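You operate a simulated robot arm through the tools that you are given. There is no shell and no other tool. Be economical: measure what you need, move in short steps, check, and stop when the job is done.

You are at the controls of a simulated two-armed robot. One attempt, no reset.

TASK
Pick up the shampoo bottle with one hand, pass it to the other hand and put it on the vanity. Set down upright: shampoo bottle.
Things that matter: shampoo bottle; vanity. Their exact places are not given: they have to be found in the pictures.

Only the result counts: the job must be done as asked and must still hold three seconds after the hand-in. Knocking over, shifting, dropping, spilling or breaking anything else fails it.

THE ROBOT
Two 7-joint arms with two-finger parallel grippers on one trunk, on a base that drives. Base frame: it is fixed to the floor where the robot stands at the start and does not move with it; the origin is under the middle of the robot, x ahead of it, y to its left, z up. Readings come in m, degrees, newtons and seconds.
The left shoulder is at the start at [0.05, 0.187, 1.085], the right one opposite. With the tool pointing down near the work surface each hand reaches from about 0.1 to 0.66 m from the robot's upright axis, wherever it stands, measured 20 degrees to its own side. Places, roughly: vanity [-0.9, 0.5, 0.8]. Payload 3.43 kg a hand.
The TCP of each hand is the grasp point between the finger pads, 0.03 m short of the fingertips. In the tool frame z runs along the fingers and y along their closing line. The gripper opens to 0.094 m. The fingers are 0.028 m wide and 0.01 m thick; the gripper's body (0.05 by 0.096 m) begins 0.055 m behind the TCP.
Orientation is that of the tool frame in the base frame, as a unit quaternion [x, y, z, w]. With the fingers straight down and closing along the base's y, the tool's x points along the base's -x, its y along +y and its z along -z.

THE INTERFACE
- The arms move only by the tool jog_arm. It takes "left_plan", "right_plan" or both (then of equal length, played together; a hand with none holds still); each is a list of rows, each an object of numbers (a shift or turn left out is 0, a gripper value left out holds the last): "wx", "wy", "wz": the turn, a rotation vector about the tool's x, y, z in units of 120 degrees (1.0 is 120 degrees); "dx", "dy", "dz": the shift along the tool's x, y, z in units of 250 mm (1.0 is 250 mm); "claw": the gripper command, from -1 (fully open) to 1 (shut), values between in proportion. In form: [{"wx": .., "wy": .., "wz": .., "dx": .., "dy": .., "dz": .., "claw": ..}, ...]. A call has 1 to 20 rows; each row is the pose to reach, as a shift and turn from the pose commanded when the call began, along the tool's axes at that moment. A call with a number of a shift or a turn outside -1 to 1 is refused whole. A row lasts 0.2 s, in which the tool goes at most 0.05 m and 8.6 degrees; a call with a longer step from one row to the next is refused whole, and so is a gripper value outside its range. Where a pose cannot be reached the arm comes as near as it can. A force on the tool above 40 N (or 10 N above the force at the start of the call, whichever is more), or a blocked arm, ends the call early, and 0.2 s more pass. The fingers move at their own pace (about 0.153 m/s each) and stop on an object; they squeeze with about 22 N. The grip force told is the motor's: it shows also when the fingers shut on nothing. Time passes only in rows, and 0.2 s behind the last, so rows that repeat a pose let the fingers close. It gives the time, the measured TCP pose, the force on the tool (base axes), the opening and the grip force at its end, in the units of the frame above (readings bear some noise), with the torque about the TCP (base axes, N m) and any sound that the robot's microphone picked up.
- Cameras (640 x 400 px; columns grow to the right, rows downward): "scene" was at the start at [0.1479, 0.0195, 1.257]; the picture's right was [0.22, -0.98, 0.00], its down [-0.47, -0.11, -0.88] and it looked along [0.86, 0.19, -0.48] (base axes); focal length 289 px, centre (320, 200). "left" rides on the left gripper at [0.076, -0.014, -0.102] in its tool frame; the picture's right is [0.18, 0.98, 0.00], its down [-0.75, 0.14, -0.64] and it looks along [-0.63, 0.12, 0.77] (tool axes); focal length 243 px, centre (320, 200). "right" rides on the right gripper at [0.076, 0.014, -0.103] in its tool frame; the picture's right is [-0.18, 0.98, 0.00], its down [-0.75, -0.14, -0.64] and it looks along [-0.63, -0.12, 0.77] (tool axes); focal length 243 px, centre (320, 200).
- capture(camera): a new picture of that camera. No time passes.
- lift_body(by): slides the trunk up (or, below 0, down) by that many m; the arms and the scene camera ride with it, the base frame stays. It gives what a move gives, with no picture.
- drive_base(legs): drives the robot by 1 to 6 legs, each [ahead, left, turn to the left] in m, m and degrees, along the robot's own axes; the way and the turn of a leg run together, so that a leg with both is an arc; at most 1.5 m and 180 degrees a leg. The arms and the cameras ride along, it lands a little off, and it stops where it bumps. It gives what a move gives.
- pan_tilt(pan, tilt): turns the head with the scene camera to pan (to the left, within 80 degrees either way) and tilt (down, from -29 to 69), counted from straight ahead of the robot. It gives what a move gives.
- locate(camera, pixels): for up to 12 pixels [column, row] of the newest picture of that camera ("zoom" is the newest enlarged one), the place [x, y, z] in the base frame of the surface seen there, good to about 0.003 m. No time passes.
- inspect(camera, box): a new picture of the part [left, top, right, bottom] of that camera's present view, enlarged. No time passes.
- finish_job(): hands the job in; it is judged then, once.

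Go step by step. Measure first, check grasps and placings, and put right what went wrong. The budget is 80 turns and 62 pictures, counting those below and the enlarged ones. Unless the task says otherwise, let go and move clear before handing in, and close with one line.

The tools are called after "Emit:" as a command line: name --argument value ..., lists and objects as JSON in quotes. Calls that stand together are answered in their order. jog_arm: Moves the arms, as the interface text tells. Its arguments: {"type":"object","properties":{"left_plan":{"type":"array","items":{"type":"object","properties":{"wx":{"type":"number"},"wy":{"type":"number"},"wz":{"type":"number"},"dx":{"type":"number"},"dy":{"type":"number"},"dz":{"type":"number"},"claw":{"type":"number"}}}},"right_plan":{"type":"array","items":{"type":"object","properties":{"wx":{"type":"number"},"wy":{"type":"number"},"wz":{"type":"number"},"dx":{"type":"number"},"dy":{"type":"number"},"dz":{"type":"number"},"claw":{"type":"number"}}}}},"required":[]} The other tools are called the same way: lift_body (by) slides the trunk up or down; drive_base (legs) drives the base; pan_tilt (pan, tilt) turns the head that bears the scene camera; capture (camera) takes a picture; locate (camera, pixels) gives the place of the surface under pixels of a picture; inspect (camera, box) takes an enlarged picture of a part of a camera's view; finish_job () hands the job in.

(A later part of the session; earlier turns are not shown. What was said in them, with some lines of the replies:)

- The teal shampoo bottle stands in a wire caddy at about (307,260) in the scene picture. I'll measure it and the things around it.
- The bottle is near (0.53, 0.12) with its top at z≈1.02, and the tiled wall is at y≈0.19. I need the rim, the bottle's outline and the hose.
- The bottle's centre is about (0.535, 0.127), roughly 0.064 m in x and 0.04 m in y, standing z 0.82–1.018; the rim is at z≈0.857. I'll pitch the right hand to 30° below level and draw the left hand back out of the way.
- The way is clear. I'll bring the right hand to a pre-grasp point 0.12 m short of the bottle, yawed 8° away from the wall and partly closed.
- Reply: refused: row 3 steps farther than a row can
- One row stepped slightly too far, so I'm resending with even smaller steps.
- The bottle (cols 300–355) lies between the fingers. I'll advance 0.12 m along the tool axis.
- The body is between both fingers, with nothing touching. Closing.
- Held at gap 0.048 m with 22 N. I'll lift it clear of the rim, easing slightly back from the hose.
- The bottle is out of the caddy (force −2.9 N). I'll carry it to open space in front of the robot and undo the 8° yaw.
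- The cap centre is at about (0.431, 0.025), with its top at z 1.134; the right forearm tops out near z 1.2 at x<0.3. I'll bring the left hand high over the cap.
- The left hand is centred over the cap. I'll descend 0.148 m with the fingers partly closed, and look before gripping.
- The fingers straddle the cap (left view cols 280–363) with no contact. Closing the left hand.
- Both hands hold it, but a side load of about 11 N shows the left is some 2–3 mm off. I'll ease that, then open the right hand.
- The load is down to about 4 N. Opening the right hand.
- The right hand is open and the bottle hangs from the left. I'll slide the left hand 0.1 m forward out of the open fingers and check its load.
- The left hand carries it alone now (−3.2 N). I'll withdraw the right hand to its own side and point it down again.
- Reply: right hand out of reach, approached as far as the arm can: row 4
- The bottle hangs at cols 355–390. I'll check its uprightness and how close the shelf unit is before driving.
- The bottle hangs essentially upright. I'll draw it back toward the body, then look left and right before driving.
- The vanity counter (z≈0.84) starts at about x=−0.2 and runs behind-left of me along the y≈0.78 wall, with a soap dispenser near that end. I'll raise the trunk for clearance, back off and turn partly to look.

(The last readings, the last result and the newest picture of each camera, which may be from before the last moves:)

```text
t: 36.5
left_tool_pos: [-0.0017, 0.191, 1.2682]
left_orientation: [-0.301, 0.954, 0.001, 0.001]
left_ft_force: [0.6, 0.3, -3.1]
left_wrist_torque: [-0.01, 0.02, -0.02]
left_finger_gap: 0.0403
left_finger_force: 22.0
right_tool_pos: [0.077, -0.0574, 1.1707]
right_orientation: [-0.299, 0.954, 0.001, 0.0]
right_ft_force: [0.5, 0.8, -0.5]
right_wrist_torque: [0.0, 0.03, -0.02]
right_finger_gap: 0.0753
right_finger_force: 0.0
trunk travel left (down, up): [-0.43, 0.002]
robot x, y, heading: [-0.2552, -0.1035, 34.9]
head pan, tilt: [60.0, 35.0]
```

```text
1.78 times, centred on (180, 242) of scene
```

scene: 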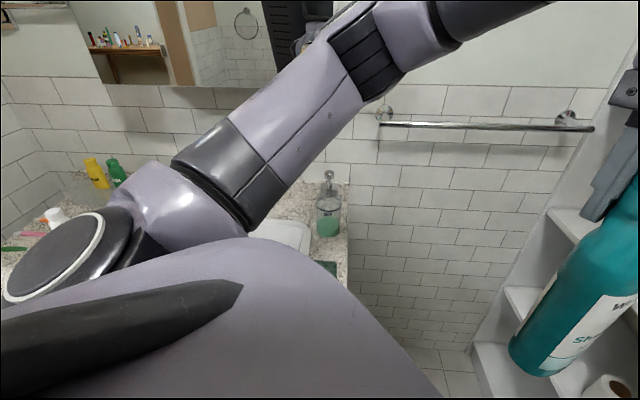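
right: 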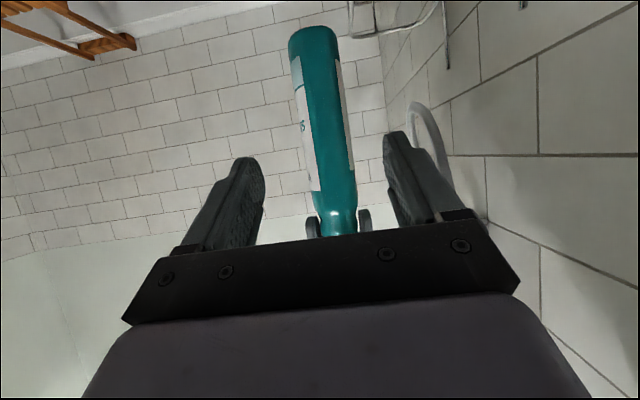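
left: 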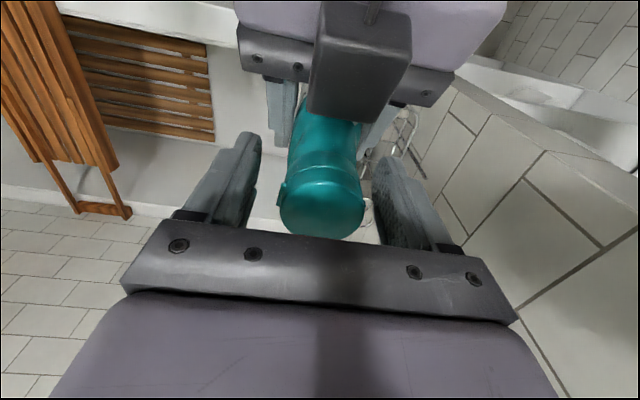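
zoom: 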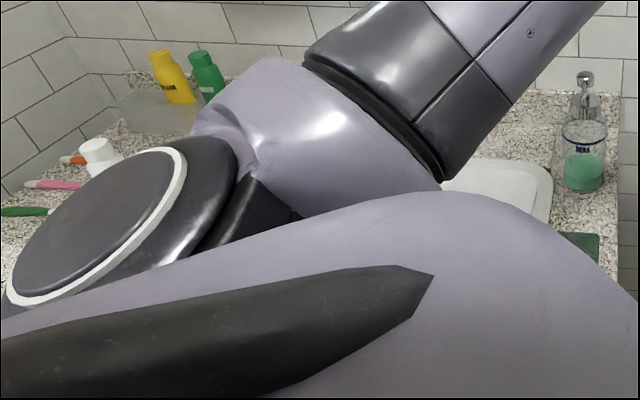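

The counter top is z≈0.84 with its right end at x≈−0.19, the sink at about x −0.3 to −0.55, and small things further left. I'll step away a little and turn to face the vanity.

Emit:
drive_base --legs '[[-0.07, -0.1, 0], [0, 0, 55]]'

Emit:
pan_tilt --pan 20 --tilt 40

Emit:
capture --camera "scene"

```text
t: 40.2
left_tool_pos: [-0.3456, 0.1491, 1.2668]
left_orientation: [-0.705, 0.709, -0.001, 0.0]
left_ft_force: [-0.4, 0.1, -3.1]
left_wrist_torque: [-0.03, 0.02, -0.01]
left_finger_gap: 0.0402
left_finger_force: 21.5
right_tool_pos: [-0.0963, 0.0701, 1.1711]
right_orientation: [-0.704, 0.71, 0.0, 0.0]
right_ft_force: [0.2, -0.5, 0.3]
right_wrist_torque: [-0.02, 0.0, 0.01]
right_finger_gap: 0.0749
right_finger_force: 0.0
trunk travel left (down, up): [-0.43, 0.002]
robot x, y, heading: [-0.2498, -0.2234, 89.5]
head pan, tilt: [60.0, 35.0]
```

```text
t: 41.2
left_tool_pos: [-0.3454, 0.1484, 1.268]
left_orientation: [-0.705, 0.71, 0.0, 0.0]
left_ft_force: [-0.5, 0.3, -3.5]
left_wrist_torque: [0.01, -0.04, -0.01]
left_finger_gap: 0.0406
left_finger_force: 22.7
right_tool_pos: [-0.0946, 0.0699, 1.1695]
right_orientation: [-0.705, 0.71, 0.001, -0.002]
right_ft_force: [1.0, 0.6, 0.9]
right_wrist_torque: [-0.02, 0.02, -0.01]
right_finger_gap: 0.075
right_finger_force: 0.1
trunk travel left (down, up): [-0.43, 0.002]
robot x, y, heading: [-0.2515, -0.2223, 89.7]
head pan, tilt: [20.0, 40.0]
```

```text
29 pictures are left
```

scene: 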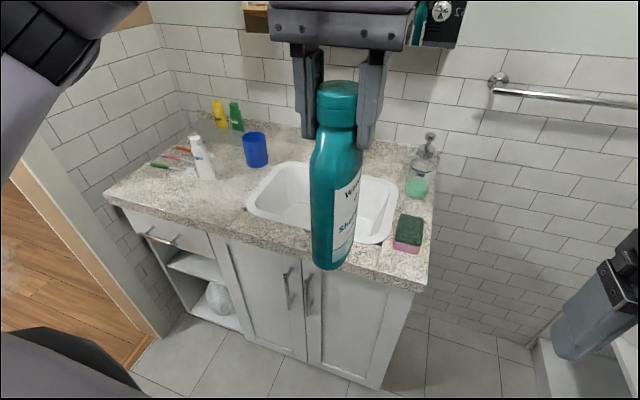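

Clear view: there is free counter left of the sink near (205,210). Measuring it and its neighbours.

Emit:
locate --camera "scene" --pixels '[[210, 205], [180, 200], [230, 215], [250, 195], [205, 175], [250, 160], [155, 165], [110, 195], [200, 227], [430, 285], [180, 178], [260, 10]]'

```text
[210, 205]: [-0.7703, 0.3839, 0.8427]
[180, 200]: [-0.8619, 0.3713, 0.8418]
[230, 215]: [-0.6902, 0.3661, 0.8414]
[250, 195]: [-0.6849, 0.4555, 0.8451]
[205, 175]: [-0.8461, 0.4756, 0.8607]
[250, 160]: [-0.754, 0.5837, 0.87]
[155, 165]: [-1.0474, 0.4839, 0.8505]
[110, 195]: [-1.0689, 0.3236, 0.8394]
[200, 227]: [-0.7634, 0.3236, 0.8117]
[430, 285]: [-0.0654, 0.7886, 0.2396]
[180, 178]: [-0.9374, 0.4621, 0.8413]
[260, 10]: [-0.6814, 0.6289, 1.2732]
```

The front edge is at y≈0.32. I'll place at about (−0.765, 0.39), clear of the tube (−0.846, 0.476), the cup and the sink. Moving the base left 0.25 m and ahead 0.13 m.

Emit:
drive_base --legs '[[0, 0.25, 0], [0.13, 0, 0]]'

Emit:
pan_tilt --pan 25 --tilt 40

Emit:
capture --camera "scene"

```text
t: 44.0
left_tool_pos: [-0.5911, 0.2829, 1.2658]
left_orientation: [-0.705, 0.71, -0.001, 0.0]
left_ft_force: [0.7, -0.2, -2.7]
left_wrist_torque: [-0.04, -0.02, 0.0]
left_finger_gap: 0.0406
left_finger_force: 21.4
right_tool_pos: [-0.342, 0.2011, 1.1699]
right_orientation: [-0.705, 0.709, 0.0, -0.001]
right_ft_force: [0.2, -0.3, 0.1]
right_wrist_torque: [-0.01, 0.04, -0.02]
right_finger_gap: 0.075
right_finger_force: 0.0
trunk travel left (down, up): [-0.43, 0.002]
robot x, y, heading: [-0.4983, -0.0912, 89.5]
head pan, tilt: [20.0, 40.0]
```

```text
t: 44.6
left_tool_pos: [-0.5908, 0.2801, 1.267]
left_orientation: [-0.704, 0.71, 0.0, 0.0]
left_ft_force: [-0.1, -0.9, -2.9]
left_wrist_torque: [0.03, 0.01, 0.0]
left_finger_gap: 0.0406
left_finger_force: 21.4
right_tool_pos: [-0.3433, 0.2007, 1.1711]
right_orientation: [-0.705, 0.709, 0.0, 0.0]
right_ft_force: [-0.4, 0.7, -0.7]
right_wrist_torque: [0.03, 0.01, 0.0]
right_finger_gap: 0.075
right_finger_force: 0.1
trunk travel left (down, up): [-0.43, 0.002]
robot x, y, heading: [-0.4977, -0.0927, 89.3]
head pan, tilt: [25.0, 40.0]
```

```text
28 pictures are left
```

scene: 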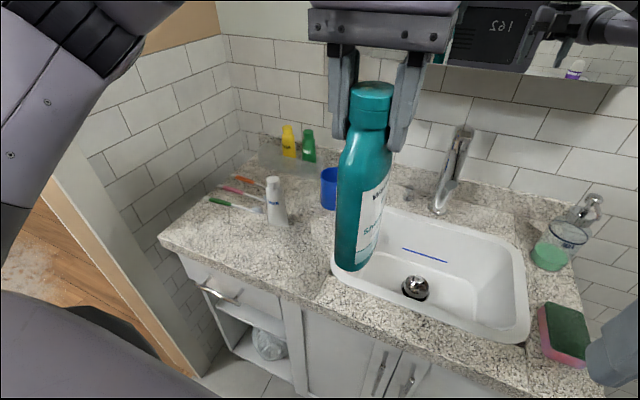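

Emit:
locate --camera "scene" --pixels '[[285, 240], [260, 240], [310, 250], [300, 225], [278, 210], [330, 190], [275, 262], [336, 258], [370, 110], [360, 190], [352, 262], [445, 60]]'

```text
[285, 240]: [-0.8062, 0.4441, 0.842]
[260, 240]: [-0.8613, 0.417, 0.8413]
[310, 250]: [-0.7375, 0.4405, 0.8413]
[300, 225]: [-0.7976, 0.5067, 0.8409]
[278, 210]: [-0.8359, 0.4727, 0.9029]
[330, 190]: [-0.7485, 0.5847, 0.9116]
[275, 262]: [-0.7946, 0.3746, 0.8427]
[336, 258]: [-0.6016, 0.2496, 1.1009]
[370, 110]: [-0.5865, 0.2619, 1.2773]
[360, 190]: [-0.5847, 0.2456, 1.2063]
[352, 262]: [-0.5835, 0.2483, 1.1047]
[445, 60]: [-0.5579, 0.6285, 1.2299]
```

Emit:
locate --camera "scene" --pixels '[[20, 60], [40, 110], [10, 160], [90, 40], [130, 100], [190, 250], [60, 190], [80, 330]]'

Emit:
jog_arm --left_plan '[{"dx": -0.05, "dy": 0.07}, {"dx": -0.15, "dy": 0.19}, {"dx": -0.24, "dy": 0.31}, {"dx": -0.24, "dy": 0.31}]'

Emit:
capture --camera "scene"

```text
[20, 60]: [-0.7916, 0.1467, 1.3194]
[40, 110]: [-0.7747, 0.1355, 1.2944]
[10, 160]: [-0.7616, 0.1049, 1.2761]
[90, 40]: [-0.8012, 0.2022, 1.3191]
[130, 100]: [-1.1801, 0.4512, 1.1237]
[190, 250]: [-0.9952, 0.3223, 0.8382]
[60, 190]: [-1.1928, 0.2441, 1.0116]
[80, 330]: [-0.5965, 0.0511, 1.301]
```

```text
t: 45.6
left_tool_pos: [-0.6677, 0.3416, 1.266]
left_orientation: [-0.705, 0.71, -0.002, 0.0]
left_ft_force: [-0.7, 0.0, -2.9]
left_wrist_torque: [0.0, 0.02, -0.02]
left_finger_gap: 0.0406
left_finger_force: 21.8
right_tool_pos: [-0.3429, 0.2011, 1.1701]
right_orientation: [-0.705, 0.709, 0.0, 0.0]
right_ft_force: [0.6, 0.6, -0.2]
right_wrist_torque: [0.0, 0.02, 0.01]
right_finger_gap: 0.0753
right_finger_force: 0.1
trunk travel left (down, up): [-0.43, 0.002]
robot x, y, heading: [-0.4986, -0.0885, 89.6]
head pan, tilt: [25.0, 40.0]
```

```text
27 pictures are left
```

scene: 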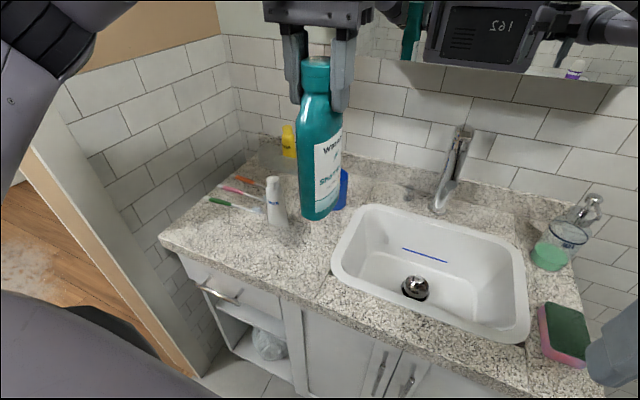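

Plenty of room at the elbow (x −0.8, wall at −1.19). I'll move over the spot and lower to about 4 cm above the counter.

Emit:
jog_arm --left_plan '[{"dx": -0.06, "dy": 0.1}, {"dx": -0.13, "dy": 0.24}, {"dx": -0.2, "dy": 0.35}, {"dx": -0.232, "dy": 0.408}, {"dx": -0.232, "dy": 0.408, "dz": 0.12}, {"dx": -0.232, "dy": 0.408, "dz": 0.26}, {"dx": -0.232, "dy": 0.408, "dz": 0.4}, {"dx": -0.232, "dy": 0.408, "dz": 0.54}, {"dx": -0.232, "dy": 0.408, "dz": 0.68}, {"dx": -0.232, "dy": 0.408, "dz": 0.78}, {"dx": -0.232, "dy": 0.408, "dz": 0.83}, {"dx": -0.232, "dy": 0.408, "dz": 0.83}]'

Emit:
capture --camera "scene"

```text
t: 48.2
left_tool_pos: [-0.7697, 0.3994, 1.0596]
left_orientation: [-0.704, 0.71, 0.0, 0.0]
left_ft_force: [-0.9, -0.8, -2.8]
left_wrist_torque: [-0.01, 0.03, -0.02]
left_finger_gap: 0.0404
left_finger_force: 21.8
right_tool_pos: [-0.3422, 0.2008, 1.1705]
right_orientation: [-0.704, 0.71, 0.001, 0.0]
right_ft_force: [-0.1, 0.2, -0.4]
right_wrist_torque: [0.01, -0.02, 0.0]
right_finger_gap: 0.0752
right_finger_force: 0.1
trunk travel left (down, up): [-0.43, 0.002]
robot x, y, heading: [-0.4963, -0.09, 89.4]
head pan, tilt: [25.0, 40.0]
```

```text
26 pictures are left
```

scene: 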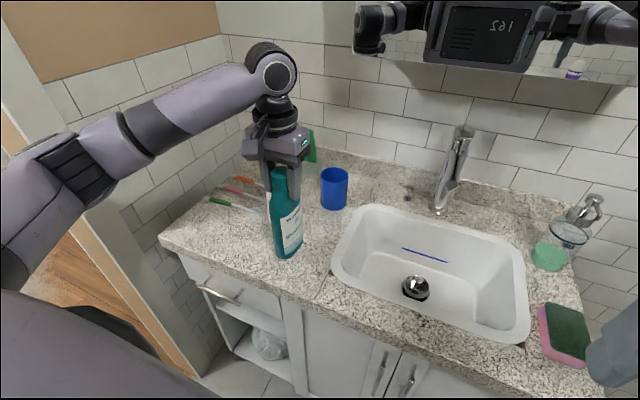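

Emit:
inspect --camera "scene" --box '[200, 120, 380, 290]'

Emit:
capture --camera "left"

```text
2.35 times, centred on (290, 205) of scene
```

zoom: 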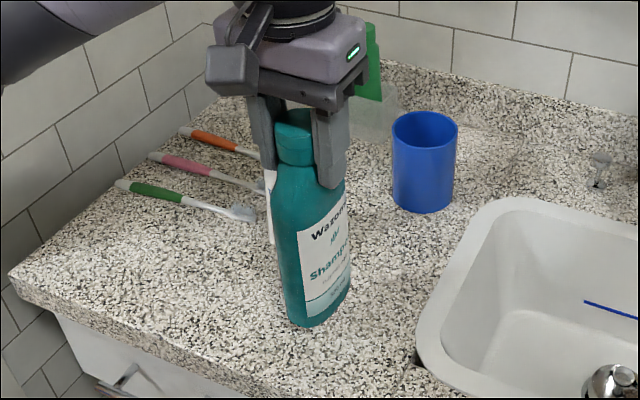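

```text
24 pictures are left
```

left: 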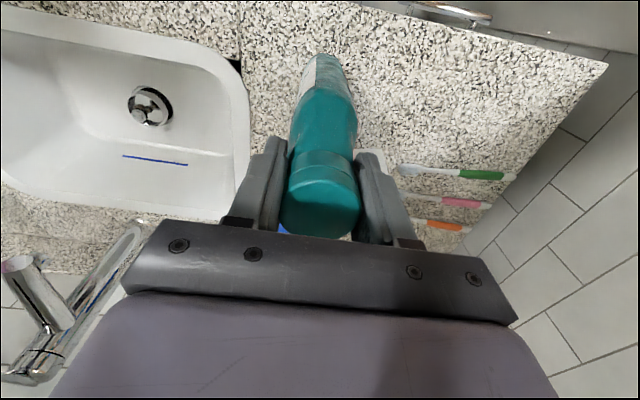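

The spot below is clear. Lowering in fine steps toward contact (expected TCP z≈1.018).

Emit:
jog_arm --left_plan '[{"dz": 0.05}, {"dz": 0.1}, {"dz": 0.13}, {"dz": 0.145}, {"dz": 0.153}, {"dz": 0.159}, {"dz": 0.159}]'

```text
t: 49.8
left_tool_pos: [-0.7691, 0.4004, 1.0218]
left_orientation: [-0.705, 0.709, 0.002, 0.002]
left_ft_force: [-4.2, 5.1, 24.0]
left_wrist_torque: [0.17, 0.63, -0.16]
left_finger_gap: 0.0411
left_finger_force: 22.2
right_tool_pos: [-0.3413, 0.199, 1.1713]
right_orientation: [-0.704, 0.71, 0.001, 0.0]
right_ft_force: [0.2, -0.6, -0.5]
right_wrist_torque: [0.02, -0.01, 0.02]
right_finger_gap: 0.0753
right_finger_force: 0.1
trunk travel left (down, up): [-0.43, 0.002]
robot x, y, heading: [-0.499, -0.0903, 89.6]
head pan, tilt: [25.0, 40.0]
```

Contact, pressing 24 N. I'll ease up about 1.5 mm.

Emit:
jog_arm --left_plan '[{"dz": -0.006}, {"dz": -0.006}]'

Emit:
inspect --camera "scene" --box '[200, 120, 380, 290]'

```text
t: 50.4
left_tool_pos: [-0.7685, 0.3997, 1.0207]
left_orientation: [-0.704, 0.71, 0.0, 0.001]
left_ft_force: [-3.9, 5.8, 17.5]
left_wrist_torque: [0.54, 0.62, -0.1]
left_finger_gap: 0.041
left_finger_force: 22.3
right_tool_pos: [-0.3419, 0.2001, 1.1703]
right_orientation: [-0.705, 0.709, 0.0, 0.0]
right_ft_force: [-0.1, 0.2, -0.3]
right_wrist_torque: [-0.01, -0.02, -0.01]
right_finger_gap: 0.0752
right_finger_force: 0.0
trunk travel left (down, up): [-0.43, 0.002]
robot x, y, heading: [-0.4933, -0.0927, 89.5]
head pan, tilt: [25.0, 40.0]
```

```text
2.35 times, centred on (290, 205) of scene
```

zoom: 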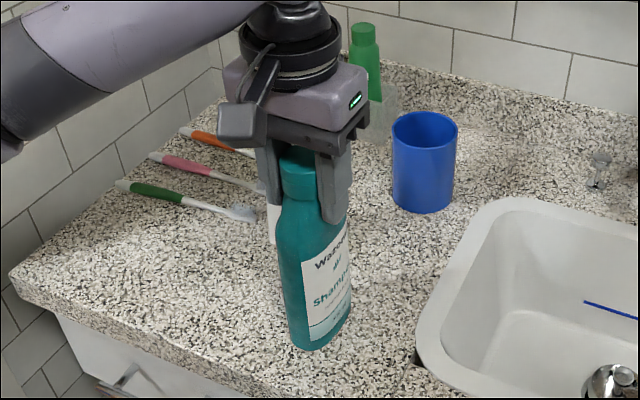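

Emit:
jog_arm --left_plan '[{"dz": -0.006}, {"dz": -0.01}, {"dz": -0.01}]'

Emit:
locate --camera "zoom" --pixels '[[296, 180], [290, 220], [292, 270], [302, 330], [312, 346], [345, 310], [305, 345], [280, 350]]'

```text
t: 51.2
left_tool_pos: [-0.7694, 0.3995, 1.0223]
left_orientation: [-0.704, 0.71, -0.002, -0.001]
left_ft_force: [0.9, 0.9, -0.2]
left_wrist_torque: [0.0, -0.14, 0.03]
left_finger_gap: 0.0406
left_finger_force: 21.7
right_tool_pos: [-0.3423, 0.2, 1.1705]
right_orientation: [-0.704, 0.71, 0.0, 0.0]
right_ft_force: [0.0, -0.5, -0.7]
right_wrist_torque: [-0.02, 0.0, 0.0]
right_finger_gap: 0.0755
right_finger_force: 0.1
trunk travel left (down, up): [-0.43, 0.002]
robot x, y, heading: [-0.4986, -0.0915, 89.5]
head pan, tilt: [25.0, 40.0]
```

```text
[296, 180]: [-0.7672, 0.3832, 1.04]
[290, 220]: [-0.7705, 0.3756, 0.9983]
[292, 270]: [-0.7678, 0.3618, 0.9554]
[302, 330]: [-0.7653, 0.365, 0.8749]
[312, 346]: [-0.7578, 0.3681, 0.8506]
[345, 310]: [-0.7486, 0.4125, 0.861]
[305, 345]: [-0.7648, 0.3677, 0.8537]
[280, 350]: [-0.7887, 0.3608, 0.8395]
```

The bottle rests on the counter upright, with no load left on the hand. Opening gently.

Emit:
jog_arm --left_plan '[{"claw": 0.1}, {"claw": 0.05}, {"claw": -0.1}, {"claw": -0.3}, {"claw": -0.3}]'

Emit:
inspect --camera "scene" --box '[200, 120, 380, 290]'

```text
t: 52.4
left_tool_pos: [-0.7703, 0.3994, 1.0244]
left_orientation: [-0.705, 0.71, 0.0, 0.0]
left_ft_force: [0.2, 0.2, -0.6]
left_wrist_torque: [0.03, 0.01, -0.01]
left_finger_gap: 0.0607
left_finger_force: 0.0
right_tool_pos: [-0.3409, 0.201, 1.1699]
right_orientation: [-0.705, 0.709, -0.001, 0.001]
right_ft_force: [-0.2, -0.7, -0.4]
right_wrist_torque: [-0.01, 0.03, -0.01]
right_finger_gap: 0.0752
right_finger_force: 0.2
trunk travel left (down, up): [-0.43, 0.002]
robot x, y, heading: [-0.5013, -0.0898, 89.4]
head pan, tilt: [25.0, 40.0]
```

```text
2.35 times, centred on (290, 205) of scene
```

zoom: 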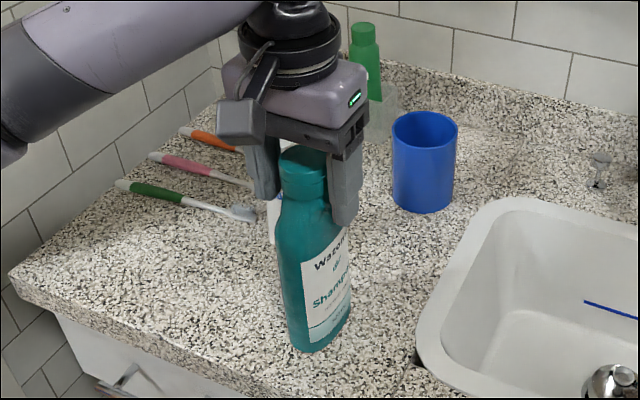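

Released and standing. I'll raise the hand straight up.

Emit:
jog_arm --left_plan '[{"dz": -0.04}, {"dz": -0.1}, {"dz": -0.2}, {"dz": -0.32}, {"dz": -0.46}, {"dz": -0.6}, {"dz": -0.6}]'

Emit:
capture --camera "scene"

```text
t: 54.0
left_tool_pos: [-0.7699, 0.3994, 1.1733]
left_orientation: [-0.705, 0.709, 0.001, 0.0]
left_ft_force: [-0.4, -0.7, 1.4]
left_wrist_torque: [0.01, 0.02, 0.01]
left_finger_gap: 0.0612
left_finger_force: 0.1
right_tool_pos: [-0.3425, 0.2013, 1.1696]
right_orientation: [-0.703, 0.711, 0.0, 0.001]
right_ft_force: [0.1, -0.5, 1.0]
right_wrist_torque: [-0.02, 0.02, 0.02]
right_finger_gap: 0.0752
right_finger_force: 0.1
trunk travel left (down, up): [-0.43, 0.002]
robot x, y, heading: [-0.496, -0.0881, 89.5]
head pan, tilt: [25.0, 40.0]
```

```text
21 pictures are left
```

scene: 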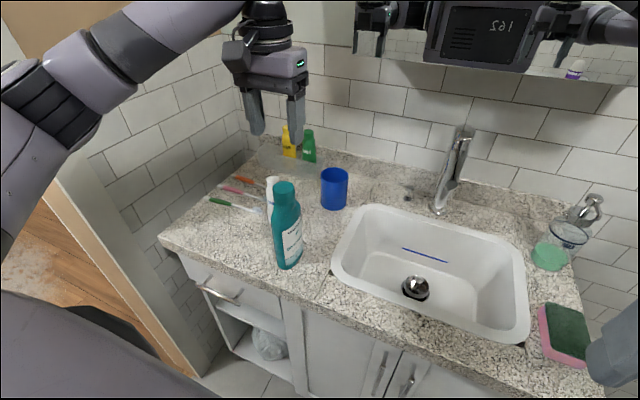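

The bottle stands upright alone on the vanity at (287,225), its neighbours are undisturbed and both hands are clear. Handing in.

Emit:
finish_job

```text
The job is handed in.
```

I picked up the shampoo bottle with the right hand, passed it to the left, and set it upright on the vanity. Nothing else looked disturbed in the last picture, and I handed the job in; no verdict came back.
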